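You operate a simulated robot arm through the tools that you are given. There is no shell and no other tool. Be economical: measure what you need, move in short steps, check, and stop when the job is done.

Carry out the task below with a simulated robot arm. There is one attempt and no reset: what you move stays moved.

## Task
Take the steel weight with blue ring and leave it on the top of the shelf marked out. Put the steel slug with yellow dot on the top of the long grey counter away on the top of the shelf marked out. Put the two hundred weight with cream ring on the top of the shelf marked in away on the top of the shelf marked out. Fetch the carton marked covers and set it on the clear pane marked front. Take the tall carton marked cables and leave it on the silver wide flat weight with green ring. Take the tin labelled "reference" from the top of the white table and put it on the top of the long grey counter. Put the black rubber foot on the thin flat weight with teal ring. Put the weight with yellow ring on the top of the shelf marked outgoing away on the top of the bench with blue legs. Put the small white plug on top of the paper roll with orange band. Put the tall carton marked tubes on the clear pane marked top. Take the two-hundred gram weight with red ring and put it on the thin flat weight with black ring. Take the yellow card and leave it on the clear pane marked side. Any order will do. Set down upright: steel weight with blue ring, two hundred weight with cream ring, carton marked covers, tall carton marked cables, weight with yellow ring, tall carton marked tubes, two-hundred gram weight with red ring.
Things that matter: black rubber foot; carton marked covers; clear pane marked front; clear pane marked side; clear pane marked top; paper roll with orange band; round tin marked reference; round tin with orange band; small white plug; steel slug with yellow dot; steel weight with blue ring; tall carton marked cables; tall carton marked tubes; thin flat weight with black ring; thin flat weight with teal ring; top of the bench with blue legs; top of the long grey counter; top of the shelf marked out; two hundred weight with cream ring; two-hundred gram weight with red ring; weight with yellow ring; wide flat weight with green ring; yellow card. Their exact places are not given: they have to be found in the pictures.

It is judged by the outcome, as a careful person would: the job done as asked, and still so three seconds after it is handed in. It fails if anything else is knocked over, pushed out of place, dropped, spilled or broken. Lids that push on must go on centred and level and be pressed home; caps that screw on are set level and turned clockwise until they are tight.

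## Robot
A 7-joint arm with a two-finger parallel gripper on a trunk, on a base that drives. Base frame: it is fixed to the floor where the robot stands at the start and does not move with it; the origin is under the middle of the robot, x ahead of it, y to its left, z up. Readings come in cm, rad, newtons and seconds.
With the tool pointing down near the work surface it reaches from about 10 to 64 cm from the robot's upright axis, wherever it stands. Its first joint turns from -2.897 to 2.897 rad. Places, roughly: black rubber foot (3x3x4 cm) [-400, 80, 80]; carton marked covers [-125, 100, 50]; clear pane marked front [-75, 75, 75]; clear pane marked side [-375, 75, 75]; clear pane marked top [-150, -125, 50]; paper roll with orange band (5x5x4 cm) [-150, -140, 90]; round tin marked reference, round tin with orange  [-375, 75, 75]; small white plug (3x2x4 cm) [-140, -130, 90]; steel slug with yellow dot (2x2x2 cm) [40, -40, 90]; steel weight with blue ring [50, -25, 100]; tall carton marked cables [-125, 75, 50]; tall carton marked tubes [-125, -125, 50]; thin flat weight with black ring [-575, 25, 50]; thin flat weight with teal ring [-400, 100, 75]; top of the bench with blue legs [-460, -150, 80]; top of the long grey counter [60, 40, 90]; top of the shelf marked out [60, -30, 50]; two hundred weight with cream ring [50, 125, 50]; two-hundred gram weight with red ring [-425, 75, 75]; weight with yellow ring [-175, -150, 50]; wide flat weight with green ring [-125, 50, 50]; yellow card [-425, 50, 100]. Payload 1.57 kg.
The TCP is the grasp point between the finger pads, 3 cm short of the fingertips. In the tool frame z runs along the fingers and y along their closing line. The gripper opens to 8 cm. The fingers are 1.7 cm wide and 1.2 cm thick; the gripper's body (4 by 8.2 cm) begins 8 cm behind the TCP.
Orientation is that of the tool frame in the base frame, as a unit quaternion [w, x, y, z]. With the fingers straight down and closing along the base's y, the tool's x points along the base's -x, its y along +y and its z along -z.

## Interface
- The arm moves only by the tool arm_command. Its argument "steps" is a list of rows, each an object (a shift or turn left out is 0, a gripper value left out holds the last) with "hand": the closure in counts, from 0 (fully open) to 255 (shut); "xyz": the shift along the tool's x, y, z in cm, a list of three; "delta_rot": the turn, a rotation vector about the tool's x, y, z in rad, a list of three. In form: [{"hand": hand, "xyz": [dx, dy, dz], "delta_rot": [rx, ry, rz]}, ...]. A call has 1 to 10 rows; each row shifts and turns the commanded pose from where the row before left it, along the tool's axes as they then stand. Rows are played at 5 a second. More than 5 cm and 0.15 rad between two rows, or a gripper value outside its range, and nothing of the call is played. Where a pose cannot be reached the arm comes as near as it can. A force on the tool above 40 N (or 10 N above the force at the start of the call, whichever is more), or a blocked arm, ends the call early, and 0.2 s more pass. Each finger travels about 7.2 cm/s and halts on what it meets, pressing with about 22 N; the grip force reading is that of the motor and also rises with nothing between the fingers. The clock runs only during rows and for 0.2 s after the last one: add rows that do not move to give the fingers time. The reply holds the time, the measured pose of the TCP, the force on the tool along the base axes, the opening and the grip force, in the units named above and with some noise, with the torque about the TCP (base axes, N m) and any sound that the robot's microphone picked up.
- Cameras (640 x 400 px; columns grow to the right, rows downward): "scene" is now at [-4.76, 17.88, 135.05]; the picture's right is [0.68, -0.73, 0.00], its down [-0.68, -0.64, -0.36] and it looks along [0.26, 0.25, -0.93] (base axes); focal length 214 px, centre (320, 200). "wrist" rides on the gripper at [7.2, -0.7, -12.2] in the tool frame; the picture's right is [0.09, 1.00, 0.00], its down [-0.84, 0.08, -0.54] and it looks along [-0.54, 0.05, 0.84] (tool axes); focal length 238 px, centre (320, 200).
- camera(camera): a new picture of that camera. It takes no simulated time.
- lift_body(by): slides the trunk up (or, below 0, down) by that many cm; the arm and the scene camera ride with it, the base frame stays. It gives what a move gives, with no picture.
- roll_base(legs): drives the robot by 1 to 6 legs, each [ahead, left, turn to the left] in cm, cm and rad, along the robot's own axes; the way and the turn of a leg run together, so that a leg with both is an arc; at most 150 cm and 3.142 rad a leg. The arm and the cameras ride along, it lands a little off, and it stops where it bumps. It gives what a move gives.
- turn_head(pan, tilt): turns the head with the scene camera to pan (to the left, within 1.501 rad either way) and tilt (down, from -0.506 to 1.204), counted from straight ahead of the robot. It gives what a move gives.
- probe_pixels(camera, pixels): for up to 12 pixels [column, row] of the newest picture of that camera ("zoom" is the newest enlarged one), the place [x, y, z] in the base frame of the surface seen there, good to about 0.2 cm. It takes no simulated time.
- zoom(camera, box): a new picture of the part [left, top, right, bottom] of that camera's present view, enlarged. It takes no simulated time.
- hand_in(): hands the job in; it is judged then, once.

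Work in short steps. Measure before you move; look again where a grasp or a placing could have gone wrong, and mend it. You have 378 turns and 342 pictures in all, those below and enlarged ones among them. Open the gripper and draw the arm clear of the work before you hand the job in, unless the task says otherwise; then end with one line.

The tools are called after "Call:" by a JSON object that holds its "op" and its "data". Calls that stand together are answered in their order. arm_command: Moves the arm, as the interface text tells. Its arguments: {"type":"object","properties":{"steps":{"type":"array","items":{"type":"object","properties":{"hand":{"type":"number"},"xyz":{"type":"array","items":{"type":"number"}},"delta_rot":{"type":"array","items":{"type":"number"}}}}}},"required":["steps"]} The other tools are called the same way: lift_body (by) slides the trunk up or down; roll_base (legs) drives the base; turn_head (pan, tilt) turns the head that bears the scene camera; camera (camera) takes a picture; probe_pixels (camera, pixels) gives the place of the surface under pixels of a picture; zoom (camera, box) takes an enlarged picture of a part of a camera's view; hand_in () hands the job in.

At the start:

```text
time_s: 0.0
ee_pos: [30.43, -27.71, 113.61]
tool_rot: [0.0, 0.0, 1.0, 0.0]
ft_force: [-0.7, -0.8, 0.6]
ft_torque: [0.0, -0.01, 0.04]
width: 7.99
gripper_force: 0.1
trunk travel left (down, up): [-5.0, 6.5]
robot x, y, heading: [0.07, 0.19, -0.002]
head pan, tilt: [0.752, 1.201]
```

scene: 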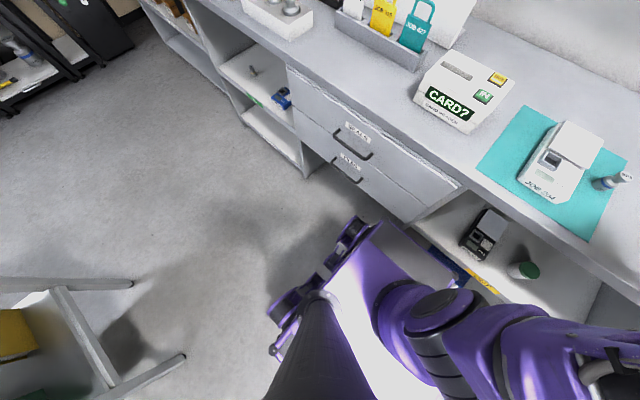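
wrist: 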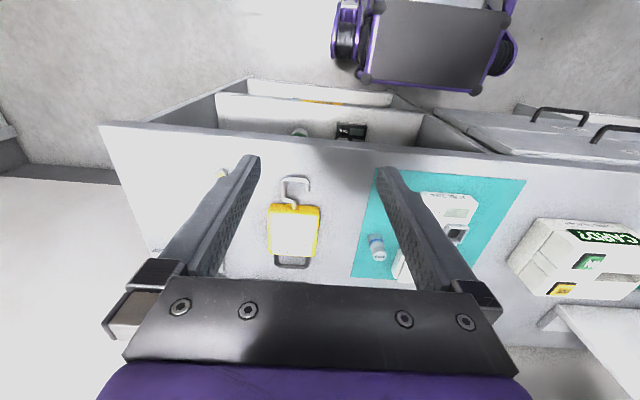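

The start pictures show the long grey counter with a blue-capped thing on a teal mat at scene (610,182). I look around with the head first.

Call:
{"op": "turn_head", "data": {"pan": -0.5, "tilt": 0.8}}

Call:
{"op": "camera", "data": {"camera": "scene"}}

Call:
{"op": "turn_head", "data": {"pan": 0.9, "tilt": 0.7}}

Call:
{"op": "camera", "data": {"camera": "scene"}}

```text
time_s: 1.4
ee_pos: [30.53, -27.79, 113.38]
tool_rot: [-0.002, 0.0, 1.0, 0.001]
ft_force: [0.5, -0.4, -0.3]
ft_torque: [-0.04, -0.01, 0.02]
width: 7.99
gripper_force: 0.0
trunk travel left (down, up): [-5.0, 6.5]
robot x, y, heading: [-0.1, -0.08, 0.0]
head pan, tilt: [-0.499, 0.799]
```

```text
339 pictures are left
```

scene: 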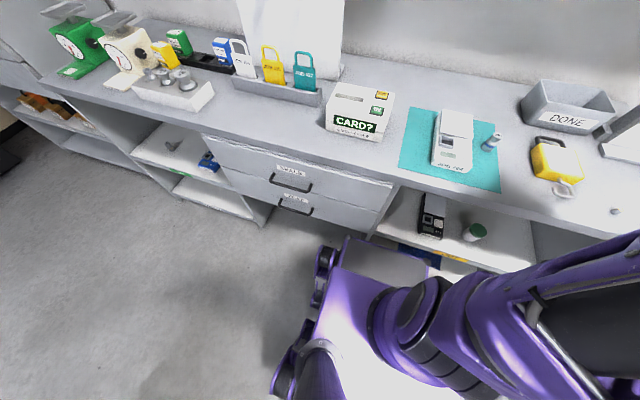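

```text
time_s: 3.0
ee_pos: [30.44, -27.88, 113.34]
tool_rot: [-0.004, 0.0, 1.0, 0.002]
ft_force: [0.2, 0.3, 0.9]
ft_torque: [0.01, 0.01, 0.03]
width: 8.01
gripper_force: 0.1
trunk travel left (down, up): [-5.0, 6.5]
robot x, y, heading: [0.15, -0.29, -0.004]
head pan, tilt: [0.901, 0.7]
```

```text
338 pictures are left
```

scene: 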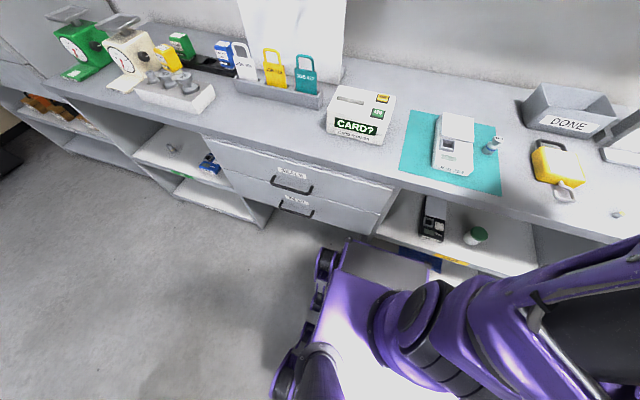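

Both pictures look the same, so batching may not run in order; I take one alone to check.

Call:
{"op": "turn_head", "data": {"pan": -0.4, "tilt": 0.8}}

```text
time_s: 4.4
ee_pos: [30.53, -27.85, 113.27]
tool_rot: [-0.003, 0.0, 1.0, 0.001]
ft_force: [0.5, -0.7, -0.1]
ft_torque: [-0.03, 0.01, 0.02]
width: 7.99
gripper_force: 0.1
trunk travel left (down, up): [-5.0, 6.5]
robot x, y, heading: [0.21, -0.08, -0.001]
head pan, tilt: [-0.4, 0.799]
```

Now the picture alone.

Call:
{"op": "camera", "data": {"camera": "scene"}}

```text
337 pictures are left
```

scene: 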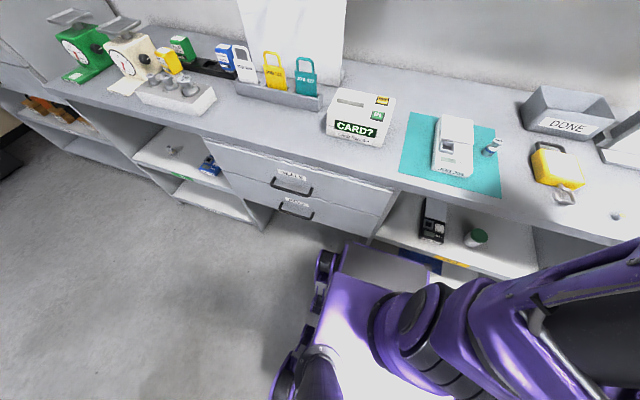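

I probe some pixels to learn which way this view really looks.

Call:
{"op": "probe_pixels", "data": {"camera": "scene", "pixels": [[320, 200], [490, 148], [615, 216], [475, 235], [150, 90], [360, 115], [560, 170], [175, 150]]}}

Call:
{"op": "turn_head", "data": {"pan": -1.2, "tilt": 0.5}}

Call:
{"op": "camera", "data": {"camera": "scene"}}

```text
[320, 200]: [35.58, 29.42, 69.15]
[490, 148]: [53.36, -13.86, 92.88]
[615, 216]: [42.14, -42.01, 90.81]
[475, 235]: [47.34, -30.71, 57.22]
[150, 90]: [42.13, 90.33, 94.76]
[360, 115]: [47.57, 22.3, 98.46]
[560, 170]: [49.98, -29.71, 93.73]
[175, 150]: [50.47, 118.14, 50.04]
```

```text
time_s: 5.6
ee_pos: [30.44, -27.79, 113.3]
tool_rot: [-0.005, 0.0, 1.0, 0.001]
ft_force: [-0.7, 0.6, 0.6]
ft_torque: [0.03, 0.0, -0.01]
width: 8.0
gripper_force: 0.1
trunk travel left (down, up): [-5.0, 6.5]
robot x, y, heading: [-0.2, 0.1, 0.005]
head pan, tilt: [-1.201, 0.499]
```

```text
336 pictures are left
```

scene: 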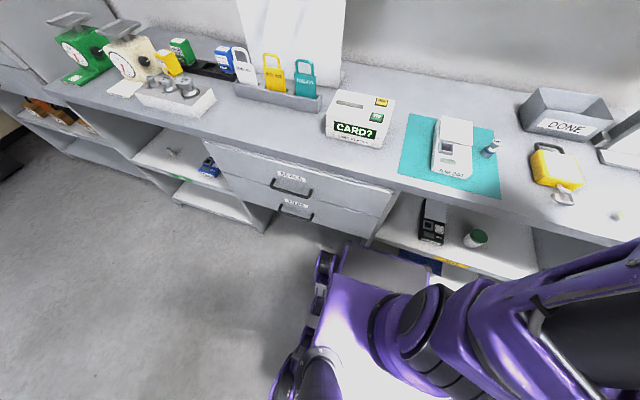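

The view doesn't follow the reported pan. I try a pan to the left to see if the head is stuck.

Call:
{"op": "turn_head", "data": {"pan": 1.3, "tilt": 0.4}}

Call:
{"op": "camera", "data": {"camera": "scene"}}

Call:
{"op": "probe_pixels", "data": {"camera": "scene", "pixels": [[320, 200], [390, 200], [320, 100]]}}

```text
time_s: 7.8
ee_pos: [30.49, -27.81, 113.26]
tool_rot: [-0.005, 0.0, 1.0, 0.002]
ft_force: [-0.6, 0.2, 0.0]
ft_torque: [-0.01, -0.01, 0.0]
width: 7.99
gripper_force: 0.0
trunk travel left (down, up): [-5.0, 6.5]
robot x, y, heading: [-0.18, -0.05, -0.002]
head pan, tilt: [1.3, 0.4]
```

```text
335 pictures are left
```

scene: 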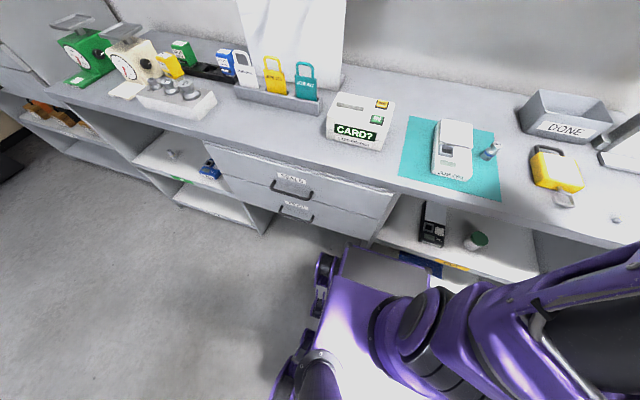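

```text
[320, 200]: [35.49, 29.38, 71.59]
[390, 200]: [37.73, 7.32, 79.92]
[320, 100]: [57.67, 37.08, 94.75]
```

The view is unchanged again: the head really seems stuck though it reports otherwise. One last test at the start values.

Call:
{"op": "turn_head", "data": {"pan": 0.752, "tilt": 1.2}}

Call:
{"op": "zoom", "data": {"camera": "scene", "box": [400, 60, 640, 280]}}

```text
time_s: 9.0
ee_pos: [30.39, -27.73, 113.71]
tool_rot: [0.001, 0.0, 1.0, 0.0]
ft_force: [-0.4, 0.5, -0.3]
ft_torque: [0.02, -0.01, 0.04]
width: 8.0
gripper_force: 0.0
trunk travel left (down, up): [-5.0, 6.5]
robot x, y, heading: [0.07, -0.16, -0.001]
head pan, tilt: [0.752, 1.201]
```

```text
1.82 times, centred on (520, 170) of scene
```

zoom: 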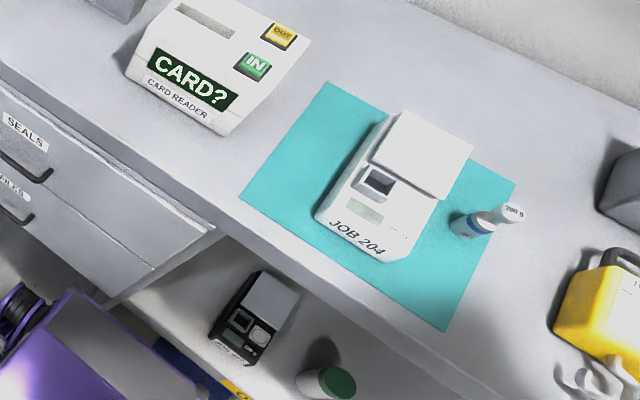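

The zoom follows the start view, so the head does move. I test another pose with a zoomed full frame.

Call:
{"op": "turn_head", "data": {"pan": -0.5, "tilt": 0.6}}

Call:
{"op": "zoom", "data": {"camera": "scene", "box": [0, 0, 640, 400]}}

```text
time_s: 10.4
ee_pos: [30.38, -27.88, 113.25]
tool_rot: [-0.003, 0.0, 1.0, 0.001]
ft_force: [-0.1, 0.0, -0.6]
ft_torque: [-0.06, -0.02, -0.02]
width: 8.02
gripper_force: 0.2
trunk travel left (down, up): [-5.0, 6.5]
robot x, y, heading: [-0.07, -0.15, -0.002]
head pan, tilt: [-0.499, 0.6]
```

```text
1.00 times, centred on (320, 200) of scene (not enlarged: the box is as wide or as high as the picture)
```

zoom: 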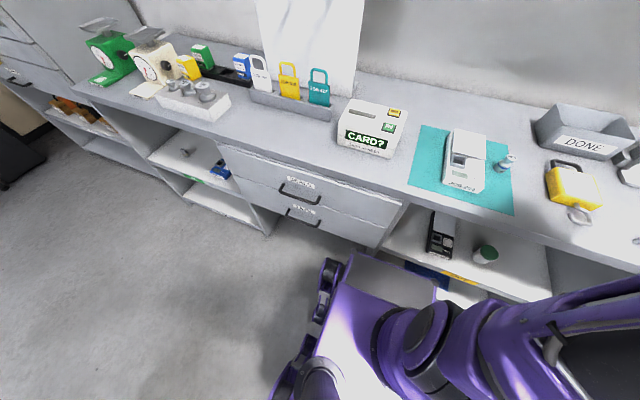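

The view is only slightly different. I let time pass with an idle arm row to see whether the head lags.

Call:
{"op": "arm_command", "data": {"steps": [{"hand": 0}, {"hand": 0}, {"hand": 0}, {"hand": 0}, {"hand": 0}, {"hand": 0}, {"hand": 0}, {"hand": 0}, {"hand": 0}, {"hand": 0}]}}

Call:
{"op": "camera", "data": {"camera": "scene"}}

```text
time_s: 12.6
ee_pos: [30.47, -27.71, 113.16]
tool_rot: [-0.004, 0.0, 1.0, 0.003]
ft_force: [-0.3, -0.5, -1.3]
ft_torque: [0.01, 0.01, -0.01]
width: 8.0
gripper_force: 0.1
trunk travel left (down, up): [-5.0, 6.5]
robot x, y, heading: [0.07, -0.1, -0.001]
head pan, tilt: [-0.499, 0.6]
```

```text
332 pictures are left
```

scene: 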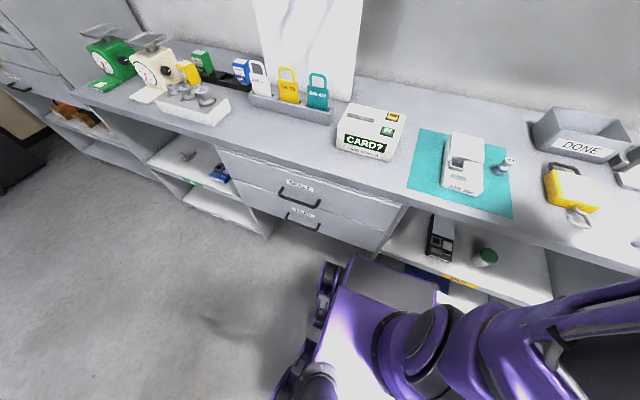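

The view hasn't changed with time. I test one axis at a time.

Call:
{"op": "turn_head", "data": {"pan": 1.4, "tilt": 1.2}}

Call:
{"op": "camera", "data": {"camera": "scene"}}

```text
time_s: 14.5
ee_pos: [30.36, -27.8, 113.56]
tool_rot: [0.0, 0.0, 1.0, 0.0]
ft_force: [-0.2, -0.6, -0.7]
ft_torque: [0.04, 0.01, -0.02]
width: 7.98
gripper_force: 0.0
trunk travel left (down, up): [-5.0, 6.5]
robot x, y, heading: [-0.12, -0.06, 0.001]
head pan, tilt: [1.4, 1.201]
```

```text
331 pictures are left
```

scene: 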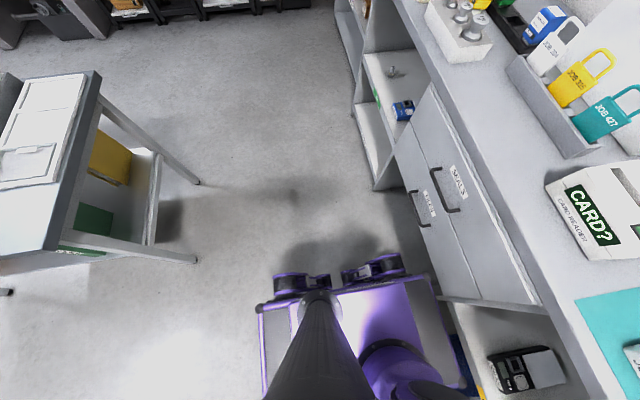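

Pan works at tilt 1.2. I test raising the tilt at this pan.

Call:
{"op": "turn_head", "data": {"pan": 1.4, "tilt": 0.6}}

Call:
{"op": "camera", "data": {"camera": "scene"}}

```text
time_s: 15.5
ee_pos: [30.46, -27.75, 113.55]
tool_rot: [0.0, 0.0, 1.0, 0.0]
ft_force: [-0.3, -0.6, -0.2]
ft_torque: [0.02, 0.04, -0.01]
width: 8.02
gripper_force: 0.1
trunk travel left (down, up): [-5.0, 6.5]
robot x, y, heading: [0.06, -0.1, 0.0]
head pan, tilt: [1.4, 0.6]
```

```text
330 pictures are left
```

scene: 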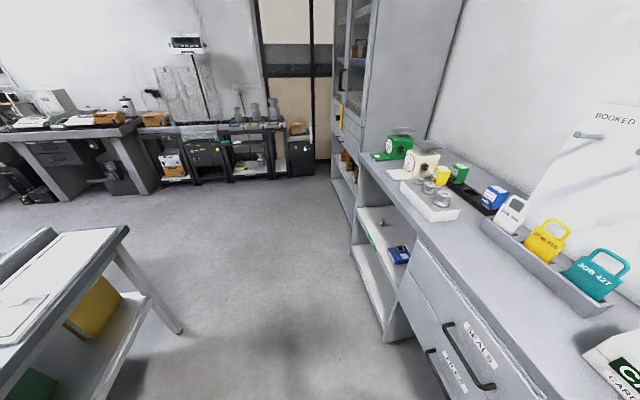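

Head works; it only jams when swung right into the arm. I look at the "in" shelf from here, at zoom.

Call:
{"op": "zoom", "data": {"camera": "scene", "box": [330, 120, 530, 320]}}

Call:
{"op": "probe_pixels", "data": {"camera": "scene", "pixels": [[383, 226], [398, 254], [370, 240], [395, 262], [375, 300], [430, 185], [440, 200], [365, 245], [390, 280]]}}

```text
2.00 times, centred on (430, 220) of scene
```

zoom: 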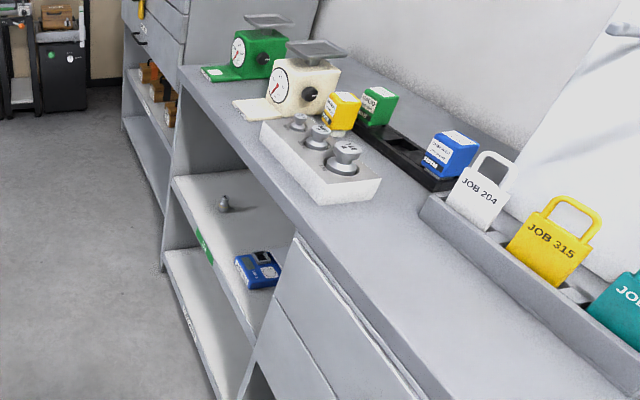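

```text
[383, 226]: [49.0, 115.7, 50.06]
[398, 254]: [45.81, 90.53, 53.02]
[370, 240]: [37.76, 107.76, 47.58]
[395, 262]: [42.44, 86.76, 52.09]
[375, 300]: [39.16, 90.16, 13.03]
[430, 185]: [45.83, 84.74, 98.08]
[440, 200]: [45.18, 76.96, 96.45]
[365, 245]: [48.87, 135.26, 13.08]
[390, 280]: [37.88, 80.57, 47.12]
```

Shelf "in" top is z≈49 with front edge x≈38; weight sits near (46,118). I go back to the right view for the "out" shelf and counter edge.

Call:
{"op": "turn_head", "data": {"pan": 0.75, "tilt": 1.2}}

Call:
{"op": "turn_head", "data": {"pan": 0.4, "tilt": 1.1}}

Call:
{"op": "zoom", "data": {"camera": "scene", "box": [360, 60, 640, 340]}}

```text
time_s: 16.5
ee_pos: [30.48, -27.73, 113.61]
tool_rot: [0.0, 0.0, 1.0, 0.0]
ft_force: [-0.9, -0.6, -0.3]
ft_torque: [-0.01, -0.01, 0.0]
width: 7.98
gripper_force: 0.0
trunk travel left (down, up): [-5.0, 6.5]
robot x, y, heading: [0.33, 0.13, -0.002]
head pan, tilt: [0.75, 1.201]
```

```text
time_s: 17.3
ee_pos: [30.44, -27.76, 113.65]
tool_rot: [0.0, 0.0, 1.0, 0.0]
ft_force: [0.0, 0.5, 0.4]
ft_torque: [-0.01, 0.0, -0.02]
width: 7.98
gripper_force: 0.0
trunk travel left (down, up): [-5.0, 6.5]
robot x, y, heading: [-0.2, 0.15, 0.002]
head pan, tilt: [0.4, 1.1]
```

```text
1.43 times, centred on (500, 200) of scene
```

zoom: 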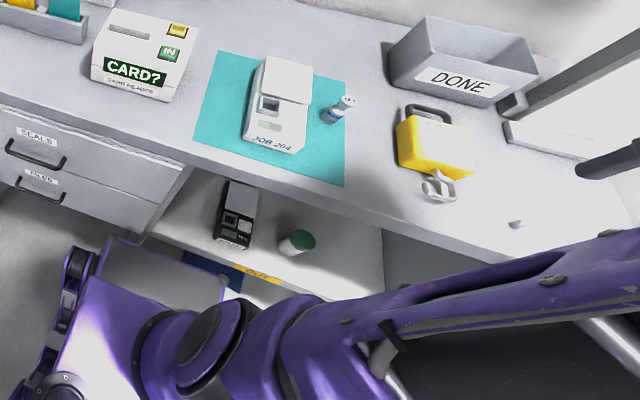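

Call:
{"op": "probe_pixels", "data": {"camera": "zoom", "pixels": [[250, 275], [270, 200], [320, 260], [345, 230], [360, 290], [300, 240], [350, 98], [336, 115], [516, 222], [517, 228], [200, 225], [382, 215]]}}

Call:
{"op": "camera", "data": {"camera": "wrist"}}

```text
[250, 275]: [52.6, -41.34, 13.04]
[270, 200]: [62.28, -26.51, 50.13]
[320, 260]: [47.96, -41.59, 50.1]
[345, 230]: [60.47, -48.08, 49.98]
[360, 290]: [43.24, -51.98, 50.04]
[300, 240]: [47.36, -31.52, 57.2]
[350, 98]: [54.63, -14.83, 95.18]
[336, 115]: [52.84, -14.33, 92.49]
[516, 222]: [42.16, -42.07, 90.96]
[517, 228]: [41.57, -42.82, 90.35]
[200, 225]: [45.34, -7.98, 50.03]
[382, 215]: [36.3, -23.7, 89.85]
```

```text
327 pictures are left
```

wrist: 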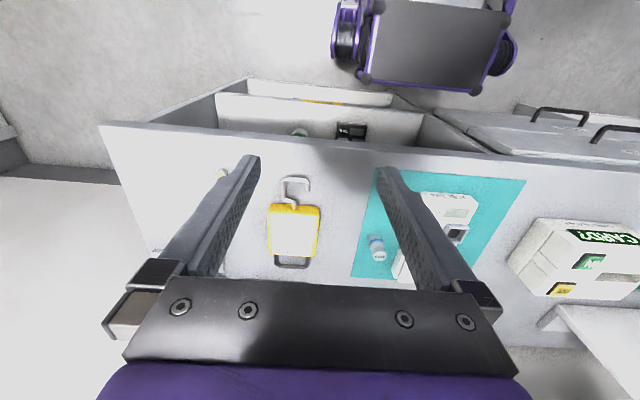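

I probe the yellow tag at (262,275) and the shelf front edge, and zoom on it to confirm "OUT".

Call:
{"op": "zoom", "data": {"camera": "scene", "box": [420, 120, 560, 220]}}

Call:
{"op": "probe_pixels", "data": {"camera": "zoom", "pixels": [[60, 200], [180, 260], [260, 290], [330, 320], [300, 270], [200, 240], [400, 290], [130, 190], [480, 330], [470, 230]]}}

```text
4.00 times, centred on (490, 170) of scene
```

zoom: 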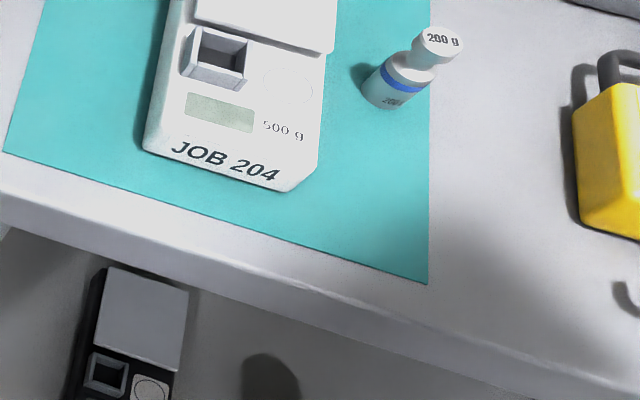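

```text
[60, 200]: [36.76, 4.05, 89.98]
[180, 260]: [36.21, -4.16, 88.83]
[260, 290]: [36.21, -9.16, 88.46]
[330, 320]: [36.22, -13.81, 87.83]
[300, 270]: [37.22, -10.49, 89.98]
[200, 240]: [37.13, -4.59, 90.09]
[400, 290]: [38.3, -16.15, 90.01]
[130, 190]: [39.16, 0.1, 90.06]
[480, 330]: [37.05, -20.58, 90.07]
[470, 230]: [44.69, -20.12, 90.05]
```

Counter top z=90, front edge x=36.2. Now the shelf tag.

Call:
{"op": "zoom", "data": {"camera": "scene", "box": [420, 180, 560, 280]}}

Call:
{"op": "probe_pixels", "data": {"camera": "zoom", "pixels": [[180, 225], [220, 210], [300, 210], [400, 230], [480, 200], [520, 80], [180, 150], [60, 60], [10, 100], [320, 100], [440, 120], [280, 190]]}}

```text
4.00 times, centred on (490, 230) of scene
```

zoom: 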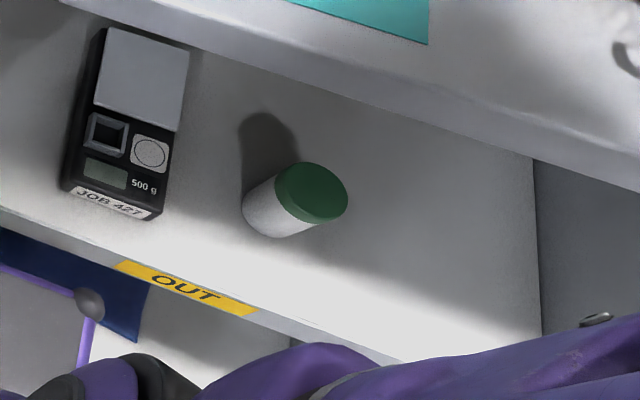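

```text
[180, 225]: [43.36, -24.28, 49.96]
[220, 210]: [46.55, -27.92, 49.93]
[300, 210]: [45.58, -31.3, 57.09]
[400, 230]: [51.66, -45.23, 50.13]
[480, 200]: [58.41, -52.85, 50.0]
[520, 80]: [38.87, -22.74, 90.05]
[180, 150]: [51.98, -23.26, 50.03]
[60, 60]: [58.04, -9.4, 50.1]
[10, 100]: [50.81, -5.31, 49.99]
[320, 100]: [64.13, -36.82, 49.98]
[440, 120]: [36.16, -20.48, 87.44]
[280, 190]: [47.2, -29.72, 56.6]
```

Shelf "OUT": z=50, free area y −36…−57, x 39…60. I drive right 18 cm so the blue weight (54,−14.7) and slug (42,−42.5) are both in easy reach.

Call:
{"op": "roll_base", "data": {"legs": [[0, -22, 0]]}}

Call:
{"op": "camera", "data": {"camera": "wrist"}}

```text
time_s: 20.1
ee_pos: [30.48, -49.7, 113.55]
tool_rot: [0.0, 0.0, 1.0, 0.0]
ft_force: [-0.6, 0.7, 0.4]
ft_torque: [0.01, -0.01, 0.01]
width: 7.98
gripper_force: 0.1
trunk travel left (down, up): [-5.0, 6.5]
robot x, y, heading: [0.09, -21.49, 0.003]
head pan, tilt: [0.4, 1.1]
```

```text
324 pictures are left
```

wrist: 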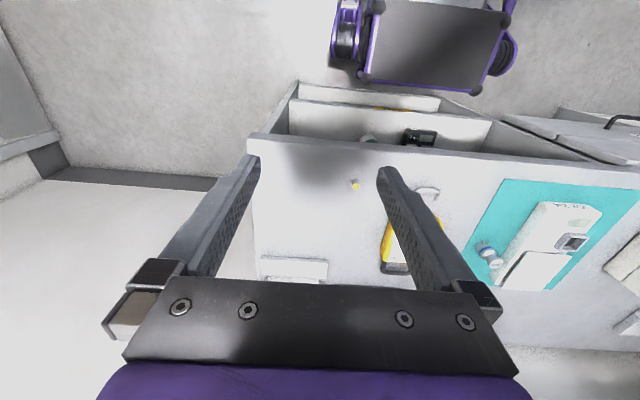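

Slug and blue weight both visible. I bring the arm over in line with the blue weight (+35 cm y) and tilt the tool 45° forward.

Call:
{"op": "arm_command", "data": {"steps": [{"xyz": [0, 5, 0]}, {"xyz": [0, 5, 0]}, {"xyz": [0, 5, 0]}, {"xyz": [0, 5, 0]}, {"xyz": [0, 5, 0]}, {"xyz": [0, 5, 0]}, {"xyz": [0, 5, 0]}]}}

Call:
{"op": "arm_command", "data": {"steps": [{"delta_rot": [0, -0.131, 0]}, {"delta_rot": [0, -0.131, 0]}, {"delta_rot": [0, -0.131, 0]}, {"delta_rot": [0, -0.131, 0]}, {"delta_rot": [0, -0.131, 0]}, {"delta_rot": [0, -0.131, 0]}, {}]}}

Call:
{"op": "camera", "data": {"camera": "wrist"}}

Call:
{"op": "camera", "data": {"camera": "scene"}}

```text
time_s: 20.7
ee_pos: [31.73, -41.32, 107.28]
tool_rot: [-0.094, 0.005, 0.995, 0.02]
ft_force: [0.0, 0.1, -0.7]
ft_torque: [0.01, -0.03, 0.01]
width: 7.98
gripper_force: 0.0
trunk travel left (down, up): [-5.0, 6.5]
robot x, y, heading: [0.48, -22.06, 0.004]
head pan, tilt: [0.4, 1.1]
stopped in row 3: the arm was blocked; the commanded pose is now the measured one
```

```text
time_s: 21.4
ee_pos: [31.84, -41.49, 101.37]
tool_rot: [-0.011, 0.012, 0.999, 0.039]
ft_force: [0.1, -0.2, 0.7]
ft_torque: [-0.02, -0.01, 0.01]
width: 8.01
gripper_force: 0.1
trunk travel left (down, up): [-5.0, 6.5]
robot x, y, heading: [-0.33, -21.9, -0.001]
head pan, tilt: [0.4, 1.1]
stopped in row 3: the arm was blocked; the commanded pose is now the measured one
```

```text
323 pictures are left
```

wrist: 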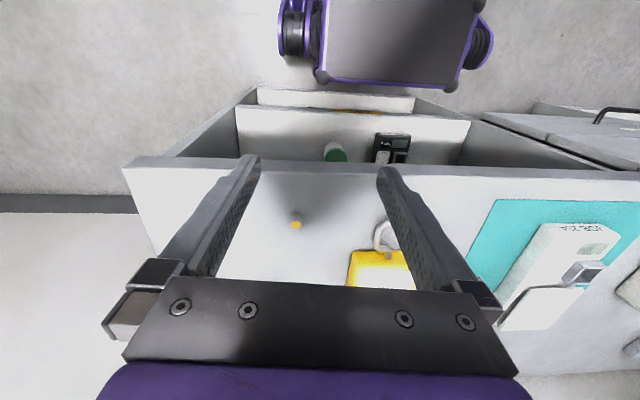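

```text
322 pictures are left
```

scene: 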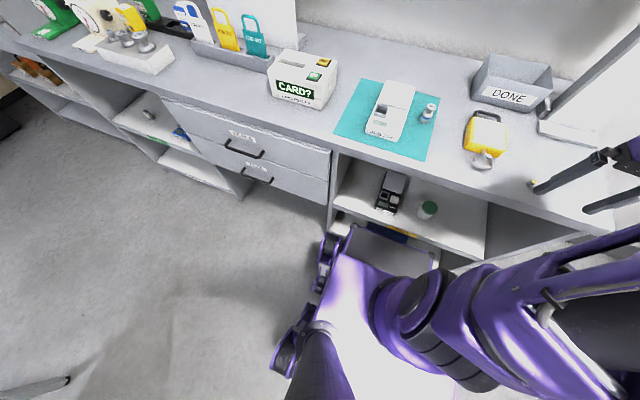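

The arm was blocked, likely its elbow against the head (which jammed on the arm before). I turn the head away left and try a small move.

Call:
{"op": "turn_head", "data": {"pan": 1.4, "tilt": 0.9}}

Call:
{"op": "arm_command", "data": {"steps": [{"xyz": [0, 0, -4]}, {"xyz": [0, 0, -4]}, {"xyz": [0, 4, 0]}, {"xyz": [0, 4, 0]}, {}]}}

Call:
{"op": "camera", "data": {"camera": "scene"}}

```text
time_s: 22.7
ee_pos: [31.88, -41.45, 101.48]
tool_rot: [-0.011, 0.013, 0.999, 0.039]
ft_force: [-0.4, -0.1, -0.2]
ft_torque: [0.01, 0.02, 0.02]
width: 8.01
gripper_force: 0.1
trunk travel left (down, up): [-5.0, 6.5]
robot x, y, heading: [0.09, -21.54, -0.001]
head pan, tilt: [1.4, 0.901]
```

```text
time_s: 23.9
ee_pos: [32.39, -34.01, 110.03]
tool_rot: [-0.011, 0.012, 0.999, 0.038]
ft_force: [0.5, 0.6, -1.1]
ft_torque: [0.0, 0.03, 0.02]
width: 7.99
gripper_force: 0.0
trunk travel left (down, up): [-5.0, 6.5]
robot x, y, heading: [-0.04, -21.71, -0.0]
head pan, tilt: [1.4, 0.901]
```

```text
321 pictures are left
```

scene: 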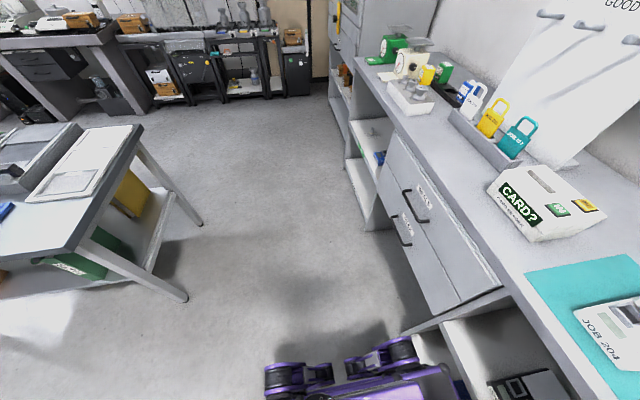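

Free now with the head panned left. I continue to y≈−14.7, then tilt.

Call:
{"op": "arm_command", "data": {"steps": [{"xyz": [0, 4.8, 0], "delta_rot": [0, 0, 0.04]}, {"xyz": [0, 4.8, 0], "delta_rot": [0, 0, 0.036]}, {"xyz": [0, 4.8, 0]}, {"xyz": [0, 4.8, 0]}, {}]}}

Call:
{"op": "arm_command", "data": {"steps": [{"delta_rot": [0, -0.131, 0]}, {"delta_rot": [0, -0.131, 0]}, {"delta_rot": [0, -0.131, 0]}, {"delta_rot": [0, -0.131, 0]}, {"delta_rot": [0, -0.131, 0]}, {"delta_rot": [0, -0.131, 0]}, {}]}}

Call:
{"op": "camera", "data": {"camera": "wrist"}}

```text
time_s: 25.1
ee_pos: [33.27, -15.06, 111.38]
tool_rot: [-0.013, 0.051, 0.998, 0.039]
ft_force: [-0.1, 0.6, 0.6]
ft_torque: [-0.01, 0.0, 0.01]
width: 8.0
gripper_force: 0.0
trunk travel left (down, up): [-5.0, 6.5]
robot x, y, heading: [-0.21, -22.1, -0.0]
head pan, tilt: [1.4, 0.901]
```

```text
time_s: 26.7
ee_pos: [33.56, -15.05, 111.42]
tool_rot: [0.372, 0.061, 0.926, 0.016]
ft_force: [0.0, 0.0, -0.1]
ft_torque: [-0.01, 0.0, 0.01]
width: 7.97
gripper_force: 0.0
trunk travel left (down, up): [-5.0, 6.5]
robot x, y, heading: [-0.3, -22.04, -0.002]
head pan, tilt: [1.4, 0.901]
```

```text
320 pictures are left
```

wrist: 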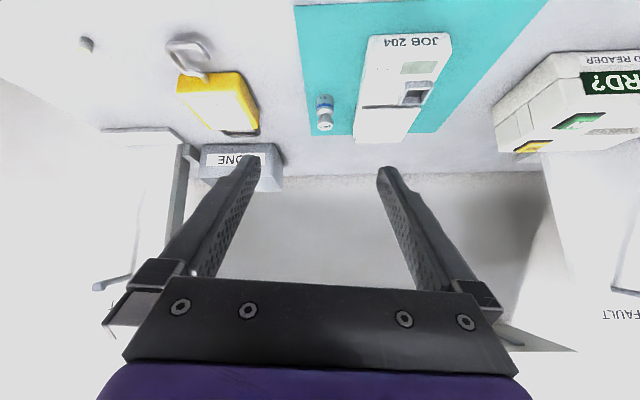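

Tool has about 0.1 rad yaw error; I correct it and probe the blue weight at wrist (325,105–125).

Call:
{"op": "probe_pixels", "data": {"camera": "wrist", "pixels": [[325, 122], [325, 108], [323, 97], [317, 104], [333, 104]]}}

Call:
{"op": "arm_command", "data": {"steps": [{"delta_rot": [-0.017, -0.02, -0.124]}, {}]}}

Call:
{"op": "zoom", "data": {"camera": "wrist", "box": [240, 40, 400, 160]}}

```text
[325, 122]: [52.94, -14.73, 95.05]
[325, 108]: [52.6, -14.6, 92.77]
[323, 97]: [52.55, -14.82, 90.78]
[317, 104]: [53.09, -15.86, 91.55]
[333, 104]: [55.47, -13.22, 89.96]
```

```text
time_s: 27.3
ee_pos: [33.53, -15.0, 111.42]
tool_rot: [0.382, 0.0, 0.924, 0.0]
ft_force: [0.1, 0.2, -0.7]
ft_torque: [-0.03, 0.0, -0.03]
width: 8.0
gripper_force: 0.0
trunk travel left (down, up): [-5.0, 6.5]
robot x, y, heading: [-0.16, -22.12, -0.005]
head pan, tilt: [1.4, 0.901]
```

```text
3.33 times, centred on (320, 100) of wrist
```

zoom: 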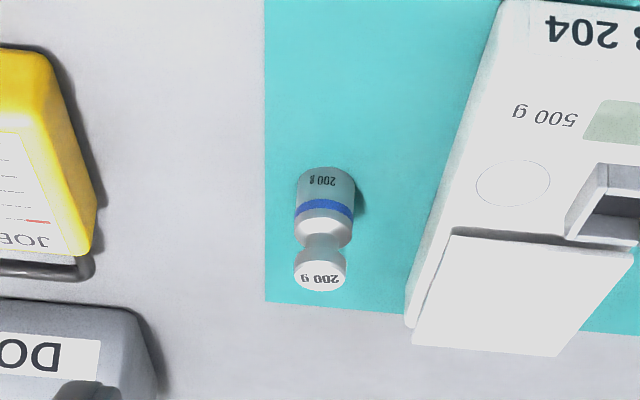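

Weight centre ≈ (54,−14.7), body radius ~1.4, z 90–96; the balance is ~5 cm away so I half close to 5 cm and approach along the tool axis.

Call:
{"op": "arm_command", "data": {"steps": [{"hand": 96, "xyz": [-1.2, 0.3, 4]}, {"xyz": [0, 0, 4.5]}, {"xyz": [0, 0, 4.5]}, {"xyz": [0, 0, 4.5]}, {"xyz": [0, 0, 3.6]}, {}]}}

Call:
{"op": "camera", "data": {"camera": "wrist"}}

```text
time_s: 28.7
ee_pos: [48.92, -12.91, 97.69]
tool_rot: [0.381, -0.017, 0.925, 0.009]
ft_force: [2.3, -13.2, -2.3]
ft_torque: [0.8, 0.07, 0.83]
width: 5.02
gripper_force: 0.1
trunk travel left (down, up): [-5.0, 6.5]
robot x, y, heading: [0.06, -22.17, 0.002]
head pan, tilt: [1.4, 0.901]
```

```text
318 pictures are left
```

wrist: 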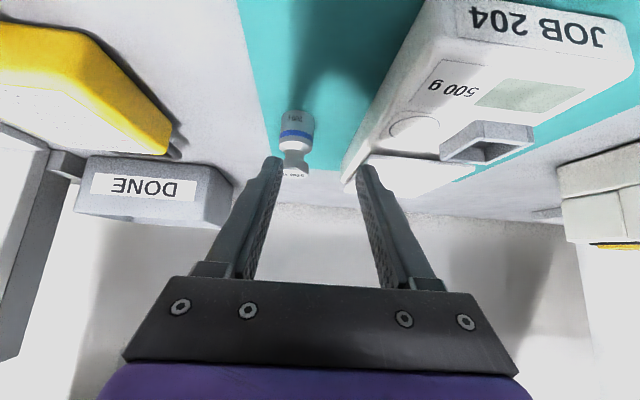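

There is an unexpected −13 N side force and the tool is 1.8 cm off in y. I back off and check what touches.

Call:
{"op": "arm_command", "data": {"steps": [{"xyz": [0, 0, -3]}, {"xyz": [0, 0, -3]}, {}]}}

Call:
{"op": "camera", "data": {"camera": "wrist"}}

Call:
{"op": "camera", "data": {"camera": "scene"}}

```text
time_s: 29.5
ee_pos: [45.22, -14.71, 101.77]
tool_rot: [0.381, 0.001, 0.924, 0.0]
ft_force: [-0.7, -0.9, -0.1]
ft_torque: [0.02, 0.0, 0.0]
width: 5.02
gripper_force: 0.0
trunk travel left (down, up): [-5.0, 6.5]
robot x, y, heading: [0.34, -21.82, -0.001]
head pan, tilt: [1.4, 0.901]
```

```text
317 pictures are left
```

wrist: 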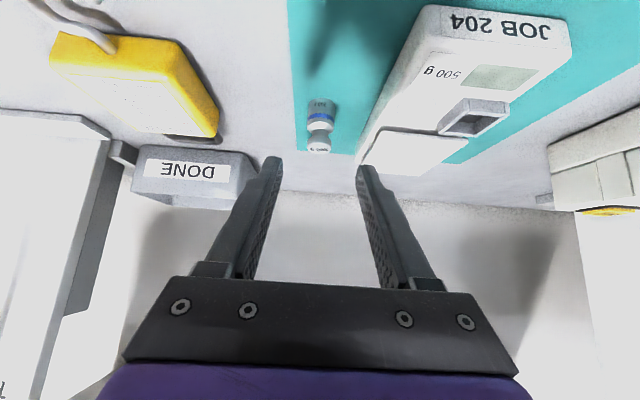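

```text
316 pictures are left
```

scene: 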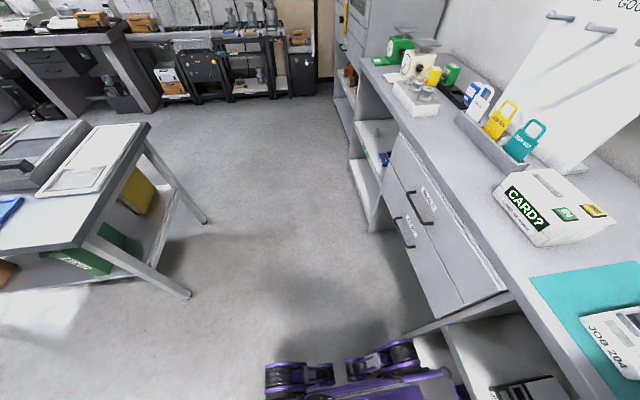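

Contact released. I check whether the balance moved, probing its corners against the earlier estimate (front corners ≈ (43.3,−9.5) and (42.7,−0.7)).

Call:
{"op": "zoom", "data": {"camera": "wrist", "box": [280, 0, 600, 200]}}

Call:
{"op": "probe_pixels", "data": {"camera": "wrist", "pixels": [[416, 14], [568, 48], [358, 158], [430, 172], [408, 20], [380, 132], [318, 147], [321, 112]]}}

```text
2.00 times, centred on (440, 100) of wrist
```

zoom: 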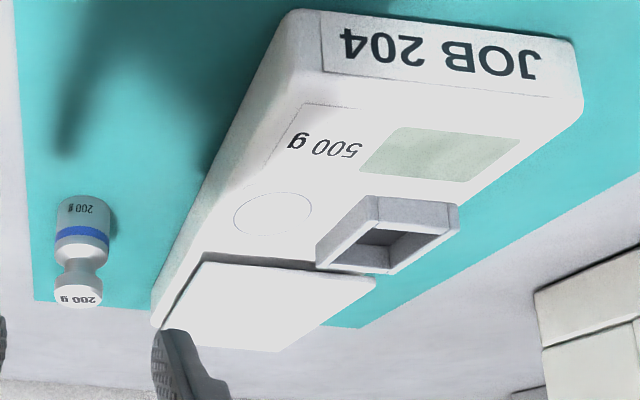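

```text
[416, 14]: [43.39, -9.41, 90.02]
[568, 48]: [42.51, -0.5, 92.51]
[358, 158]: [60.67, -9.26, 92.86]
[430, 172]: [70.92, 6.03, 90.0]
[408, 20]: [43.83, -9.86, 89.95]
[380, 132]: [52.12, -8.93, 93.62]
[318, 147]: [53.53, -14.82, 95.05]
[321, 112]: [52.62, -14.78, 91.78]
```

The balance has not moved. I look at the arm from the head (pan 0.8) to see what deflected it.

Call:
{"op": "turn_head", "data": {"pan": 0.9, "tilt": 1.1}}

Call:
{"op": "camera", "data": {"camera": "scene"}}

```text
time_s: 30.4
ee_pos: [45.34, -14.83, 101.65]
tool_rot: [0.38, 0.002, 0.925, 0.001]
ft_force: [-0.2, 0.2, 0.2]
ft_torque: [-0.02, 0.0, 0.03]
width: 4.99
gripper_force: 0.1
trunk travel left (down, up): [-5.0, 6.5]
robot x, y, heading: [-0.09, -21.76, 0.002]
head pan, tilt: [0.901, 1.1]
```

```text
314 pictures are left
```

scene: 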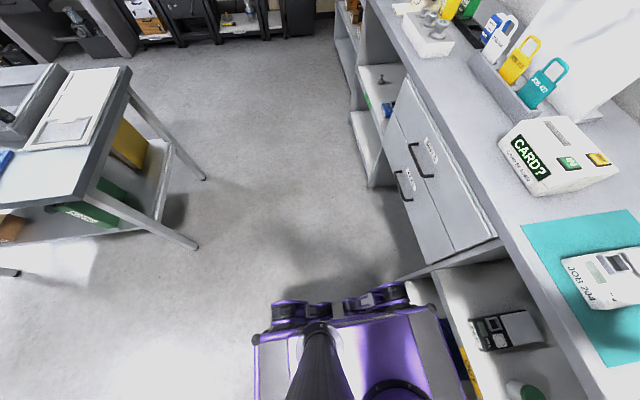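

The head is blocked again: the elbow is close to it when the arm points straight ahead. Better to work with the arm toward the right; I withdraw, then drive left about 25 cm.

Call:
{"op": "turn_head", "data": {"pan": 1.45, "tilt": 0.9}}

Call:
{"op": "arm_command", "data": {"steps": [{"xyz": [0, 0, -4.5]}, {"xyz": [0, 0, -4.5]}, {"xyz": [0, -4.5, -3]}, {"xyz": [0, -4.5, 0]}, {"xyz": [0, -4.5, 0]}, {"xyz": [0, -4.5, 0]}, {}]}}

Call:
{"op": "roll_base", "data": {"legs": [[0, 27, 0]]}}

Call:
{"op": "camera", "data": {"camera": "wrist"}}

```text
time_s: 31.4
ee_pos: [45.06, -14.7, 101.81]
tool_rot: [0.382, -0.001, 0.924, -0.001]
ft_force: [-0.5, 0.4, 0.8]
ft_torque: [-0.03, -0.03, 0.01]
width: 4.98
gripper_force: 0.0
trunk travel left (down, up): [-5.0, 6.5]
robot x, y, heading: [-0.13, -21.75, 0.001]
head pan, tilt: [1.45, 0.901]
```

```text
refused: row 3 steps farther than a row can; nothing moved
```

```text
time_s: 34.6
ee_pos: [45.08, 12.42, 101.82]
tool_rot: [0.381, 0.0, 0.925, 0.0]
ft_force: [0.2, 0.6, -0.3]
ft_torque: [0.01, -0.02, 0.0]
width: 4.98
gripper_force: 0.1
trunk travel left (down, up): [-5.0, 6.5]
robot x, y, heading: [0.18, 4.95, 0.003]
head pan, tilt: [1.45, 0.901]
```

```text
313 pictures are left
```

wrist: 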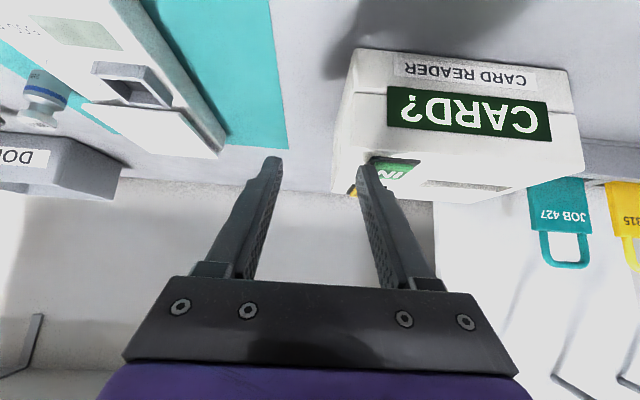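

The arm step was refused but nothing was touched. Now I raise the arm by backing along the tool axis, then shift right.

Call:
{"op": "arm_command", "data": {"steps": [{"xyz": [0, 0, -4.5]}, {"xyz": [0, 0, -4.5]}, {"xyz": [0, -4.8, 0]}, {"xyz": [0, -4.8, 0]}, {"xyz": [0, -4.8, 0]}, {"xyz": [0, -4.8, 0]}, {"xyz": [0, -4.8, 0]}, {"xyz": [0, -3.2, 0]}, {}]}}

Call:
{"op": "camera", "data": {"camera": "wrist"}}

```text
time_s: 36.6
ee_pos: [38.96, -14.7, 108.01]
tool_rot: [0.382, -0.001, 0.924, 0.0]
ft_force: [-0.1, 0.6, -0.1]
ft_torque: [-0.02, 0.0, 0.01]
width: 4.99
gripper_force: 0.1
trunk travel left (down, up): [-5.0, 6.5]
robot x, y, heading: [-0.25, 4.66, 0.002]
head pan, tilt: [1.45, 0.901]
```

```text
312 pictures are left
```

wrist: 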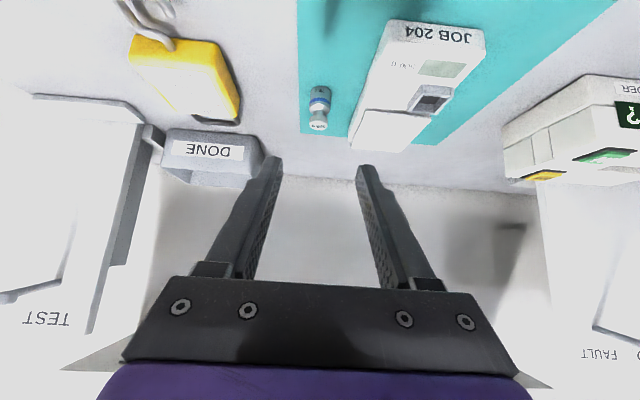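

In line with the weight. I advance 15 cm along the tool axis and check force and pose.

Call:
{"op": "arm_command", "data": {"steps": [{"xyz": [0.28, 0, 4]}, {"xyz": [0, 0, 4]}, {"xyz": [0, 0, 4]}, {"xyz": [0, 0, 3]}, {}]}}

Call:
{"op": "camera", "data": {"camera": "wrist"}}

```text
time_s: 37.8
ee_pos: [49.17, -14.66, 97.09]
tool_rot: [0.382, 0.0, 0.924, 0.0]
ft_force: [-0.4, -0.2, -0.1]
ft_torque: [0.02, 0.03, -0.05]
width: 4.99
gripper_force: 0.1
trunk travel left (down, up): [-5.0, 6.5]
robot x, y, heading: [-0.22, 5.07, 0.006]
head pan, tilt: [1.45, 0.901]
```

```text
311 pictures are left
```

wrist: 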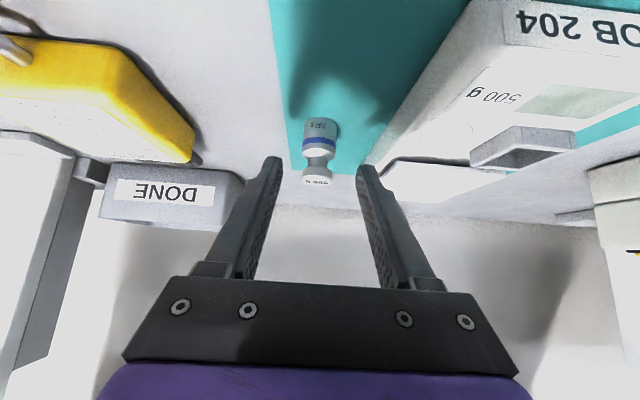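

No force and centred. I finish the approach (5.9 cm) and close.

Call:
{"op": "arm_command", "data": {"steps": [{"xyz": [-0.28, 0, 3]}, {"xyz": [0, 0, 2.9]}, {}, {"hand": 255}, {"hand": 255}, {"hand": 255}, {"hand": 255}]}}

Call:
{"op": "camera", "data": {"camera": "wrist"}}

```text
time_s: 39.4
ee_pos: [53.44, -14.52, 93.27]
tool_rot: [0.382, -0.001, 0.924, 0.0]
ft_force: [0.2, -0.3, 0.1]
ft_torque: [-0.01, -0.02, 0.0]
width: 2.72
gripper_force: 22.2
trunk travel left (down, up): [-5.0, 6.5]
robot x, y, heading: [-0.1, 4.63, 0.002]
head pan, tilt: [1.45, 0.901]
```

```text
310 pictures are left
```

wrist: 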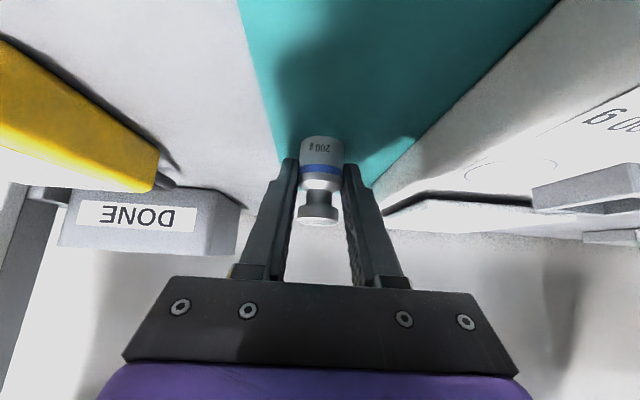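

Gripped (2.72 cm). I lift 5 cm and back out along the tool axis.

Call:
{"op": "arm_command", "data": {"steps": [{"xyz": [-1.5, 0, -1.5]}, {"xyz": [-2.5, 0, -2.5]}, {"xyz": [0, 0, -4.5]}, {"xyz": [0, 0, -4.5]}, {"xyz": [0, 0, -4.5]}, {"xyz": [0, 0, -4.5]}, {}]}}

```text
time_s: 41.0
ee_pos: [40.88, -14.59, 111.76]
tool_rot: [0.381, -0.001, 0.924, 0.0]
ft_force: [-0.4, 0.0, -0.3]
ft_torque: [-0.02, 0.01, 0.0]
width: 0.0
gripper_force: 21.6
trunk travel left (down, up): [-5.0, 6.5]
robot x, y, heading: [-0.08, 5.02, -0.001]
head pan, tilt: [1.45, 0.901]
```

The width reads 0: the weight slipped out. I look where it is.

Call:
{"op": "camera", "data": {"camera": "wrist"}}

```text
309 pictures are left
```

wrist: 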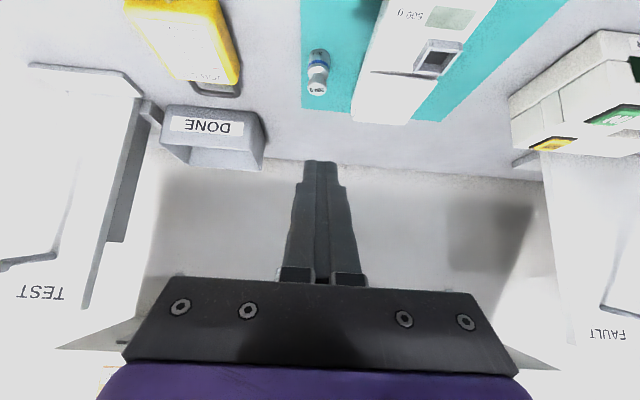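

The weight still stands where it was; the grip was only on the narrow tip edge. I open, steepen the tool to ~34° from vertical, and approach again slightly deeper.

Call:
{"op": "arm_command", "data": {"steps": [{"hand": 96, "delta_rot": [0, 0.092, 0]}, {"delta_rot": [0, 0.092, 0]}, {"xyz": [0.25, -0.1, 4.5]}, {"xyz": [0, 0, 4.5]}, {"xyz": [0, 0, 4.5]}, {"xyz": [0, 0, 4]}, {}]}}

Call:
{"op": "zoom", "data": {"camera": "wrist", "box": [220, 60, 420, 260]}}

Call:
{"op": "probe_pixels", "data": {"camera": "zoom", "pixels": [[315, 250], [315, 290], [315, 330], [315, 350], [275, 280], [355, 280]]}}

```text
time_s: 42.6
ee_pos: [50.37, -14.87, 96.99]
tool_rot: [0.294, -0.001, 0.956, 0.001]
ft_force: [-0.2, -0.1, -0.1]
ft_torque: [-0.01, 0.02, -0.01]
width: 4.96
gripper_force: 0.0
trunk travel left (down, up): [-5.0, 6.5]
robot x, y, heading: [-0.0, 4.57, -0.001]
head pan, tilt: [1.45, 0.901]
```

```text
2.00 times, centred on (320, 160) of wrist
```

zoom: 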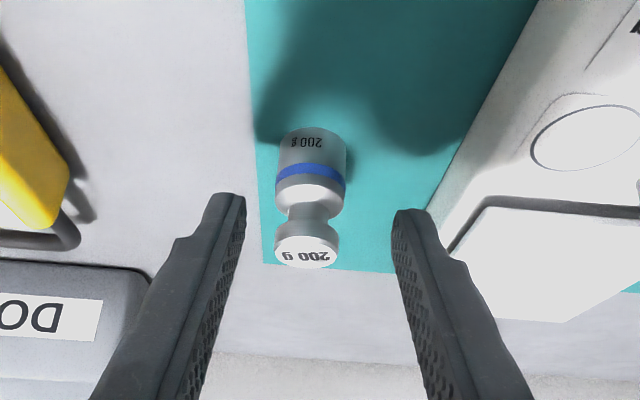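

```text
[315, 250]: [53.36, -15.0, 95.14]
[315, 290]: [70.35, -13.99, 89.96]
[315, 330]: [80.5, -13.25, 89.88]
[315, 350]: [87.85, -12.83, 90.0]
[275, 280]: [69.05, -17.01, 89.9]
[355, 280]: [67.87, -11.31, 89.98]
```

I probe the knob's top face to get the weight's axis precisely.

Call:
{"op": "probe_pixels", "data": {"camera": "zoom", "pixels": [[307, 240], [307, 252], [307, 265], [277, 252], [336, 252], [311, 150], [311, 190]]}}

```text
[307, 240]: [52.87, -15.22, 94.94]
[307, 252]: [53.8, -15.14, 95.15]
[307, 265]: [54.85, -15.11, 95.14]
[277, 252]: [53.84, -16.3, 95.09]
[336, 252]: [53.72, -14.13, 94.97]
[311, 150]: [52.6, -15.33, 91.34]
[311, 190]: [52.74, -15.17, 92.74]
```

Axis at (53.9,−15.2), body z 90–92.8, Ø2.7. I go in with TCP at (53.0,−15.2,93.0), close, and test-lift gently.

Call:
{"op": "arm_command", "data": {"steps": [{"xyz": [0.08, -0.33, 2.5]}, {"xyz": [0, 0, 2.28]}, {}, {"hand": 255}, {"hand": 255}, {"hand": 255}, {"hand": 255}]}}

Call:
{"op": "arm_command", "data": {"steps": [{"xyz": [-0.28, 0, -0.41]}, {"xyz": [-0.28, 0, -0.41]}, {"xyz": [-0.28, 0, -0.41]}, {"xyz": [-0.28, 0, -0.41]}, {}]}}

Call:
{"op": "camera", "data": {"camera": "wrist"}}

```text
time_s: 44.2
ee_pos: [53.19, -15.1, 93.25]
tool_rot: [0.295, -0.001, 0.956, 0.0]
ft_force: [0.4, 0.2, -0.3]
ft_torque: [-0.02, 0.01, 0.01]
width: 2.73
gripper_force: 21.6
trunk travel left (down, up): [-5.0, 6.5]
robot x, y, heading: [-0.49, 4.82, 0.001]
head pan, tilt: [1.45, 0.901]
```

```text
time_s: 45.4
ee_pos: [53.15, -15.18, 95.13]
tool_rot: [0.295, -0.001, 0.956, 0.0]
ft_force: [-0.3, 0.4, -2.4]
ft_torque: [-0.01, 0.03, 0.01]
width: 2.7
gripper_force: 21.9
trunk travel left (down, up): [-5.0, 6.5]
robot x, y, heading: [-0.08, 4.72, 0.006]
head pan, tilt: [1.45, 0.901]
```

```text
307 pictures are left
```

wrist: 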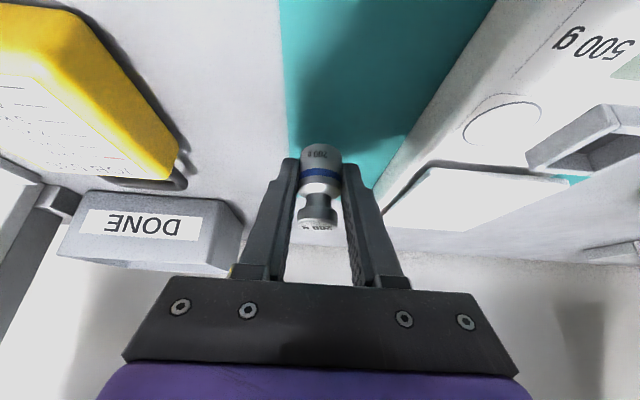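

Held: the force shows −2.4 N. I raise and back out smoothly.

Call:
{"op": "arm_command", "data": {"steps": [{"xyz": [-0.56, 0, -0.82]}, {"xyz": [-1.1, 0, -1.65]}, {"xyz": [-1.1, 0, -1.65]}, {"xyz": [0, 0, -3]}, {"xyz": [0, 0, -3]}, {"xyz": [2, 0, -3]}, {"xyz": [2, 0, -3]}, {"xyz": [2, 0, -3]}, {"xyz": [2, 0, -2]}, {}]}}

```text
time_s: 47.6
ee_pos: [37.0, -15.3, 109.45]
tool_rot: [0.295, -0.001, 0.956, 0.0]
ft_force: [-0.4, 0.1, -1.5]
ft_torque: [0.01, 0.0, -0.02]
width: 2.72
gripper_force: 21.4
trunk travel left (down, up): [-5.0, 6.5]
robot x, y, heading: [-0.37, 5.01, 0.005]
head pan, tilt: [1.45, 0.901]
```

Held. I drive back 12 cm and right 29 cm so the tool is in front of the free part of the OUT shelf.

Call:
{"op": "roll_base", "data": {"legs": [[-12, 0, 0], [0, -29, 0]]}}

Call:
{"op": "camera", "data": {"camera": "wrist"}}

```text
time_s: 51.8
ee_pos: [25.1, -44.24, 109.45]
tool_rot: [0.295, -0.003, 0.956, 0.001]
ft_force: [0.0, 0.7, -2.2]
ft_torque: [0.02, 0.02, 0.02]
width: 2.71
gripper_force: 22.0
trunk travel left (down, up): [-5.0, 6.5]
robot x, y, heading: [-11.86, -24.44, 0.004]
head pan, tilt: [1.45, 0.901]
```

```text
306 pictures are left
```

wrist: 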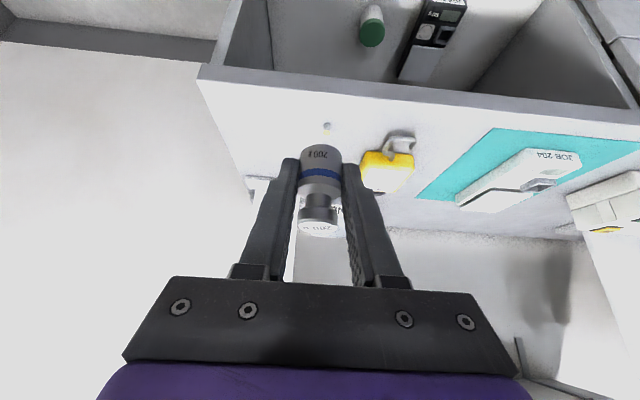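

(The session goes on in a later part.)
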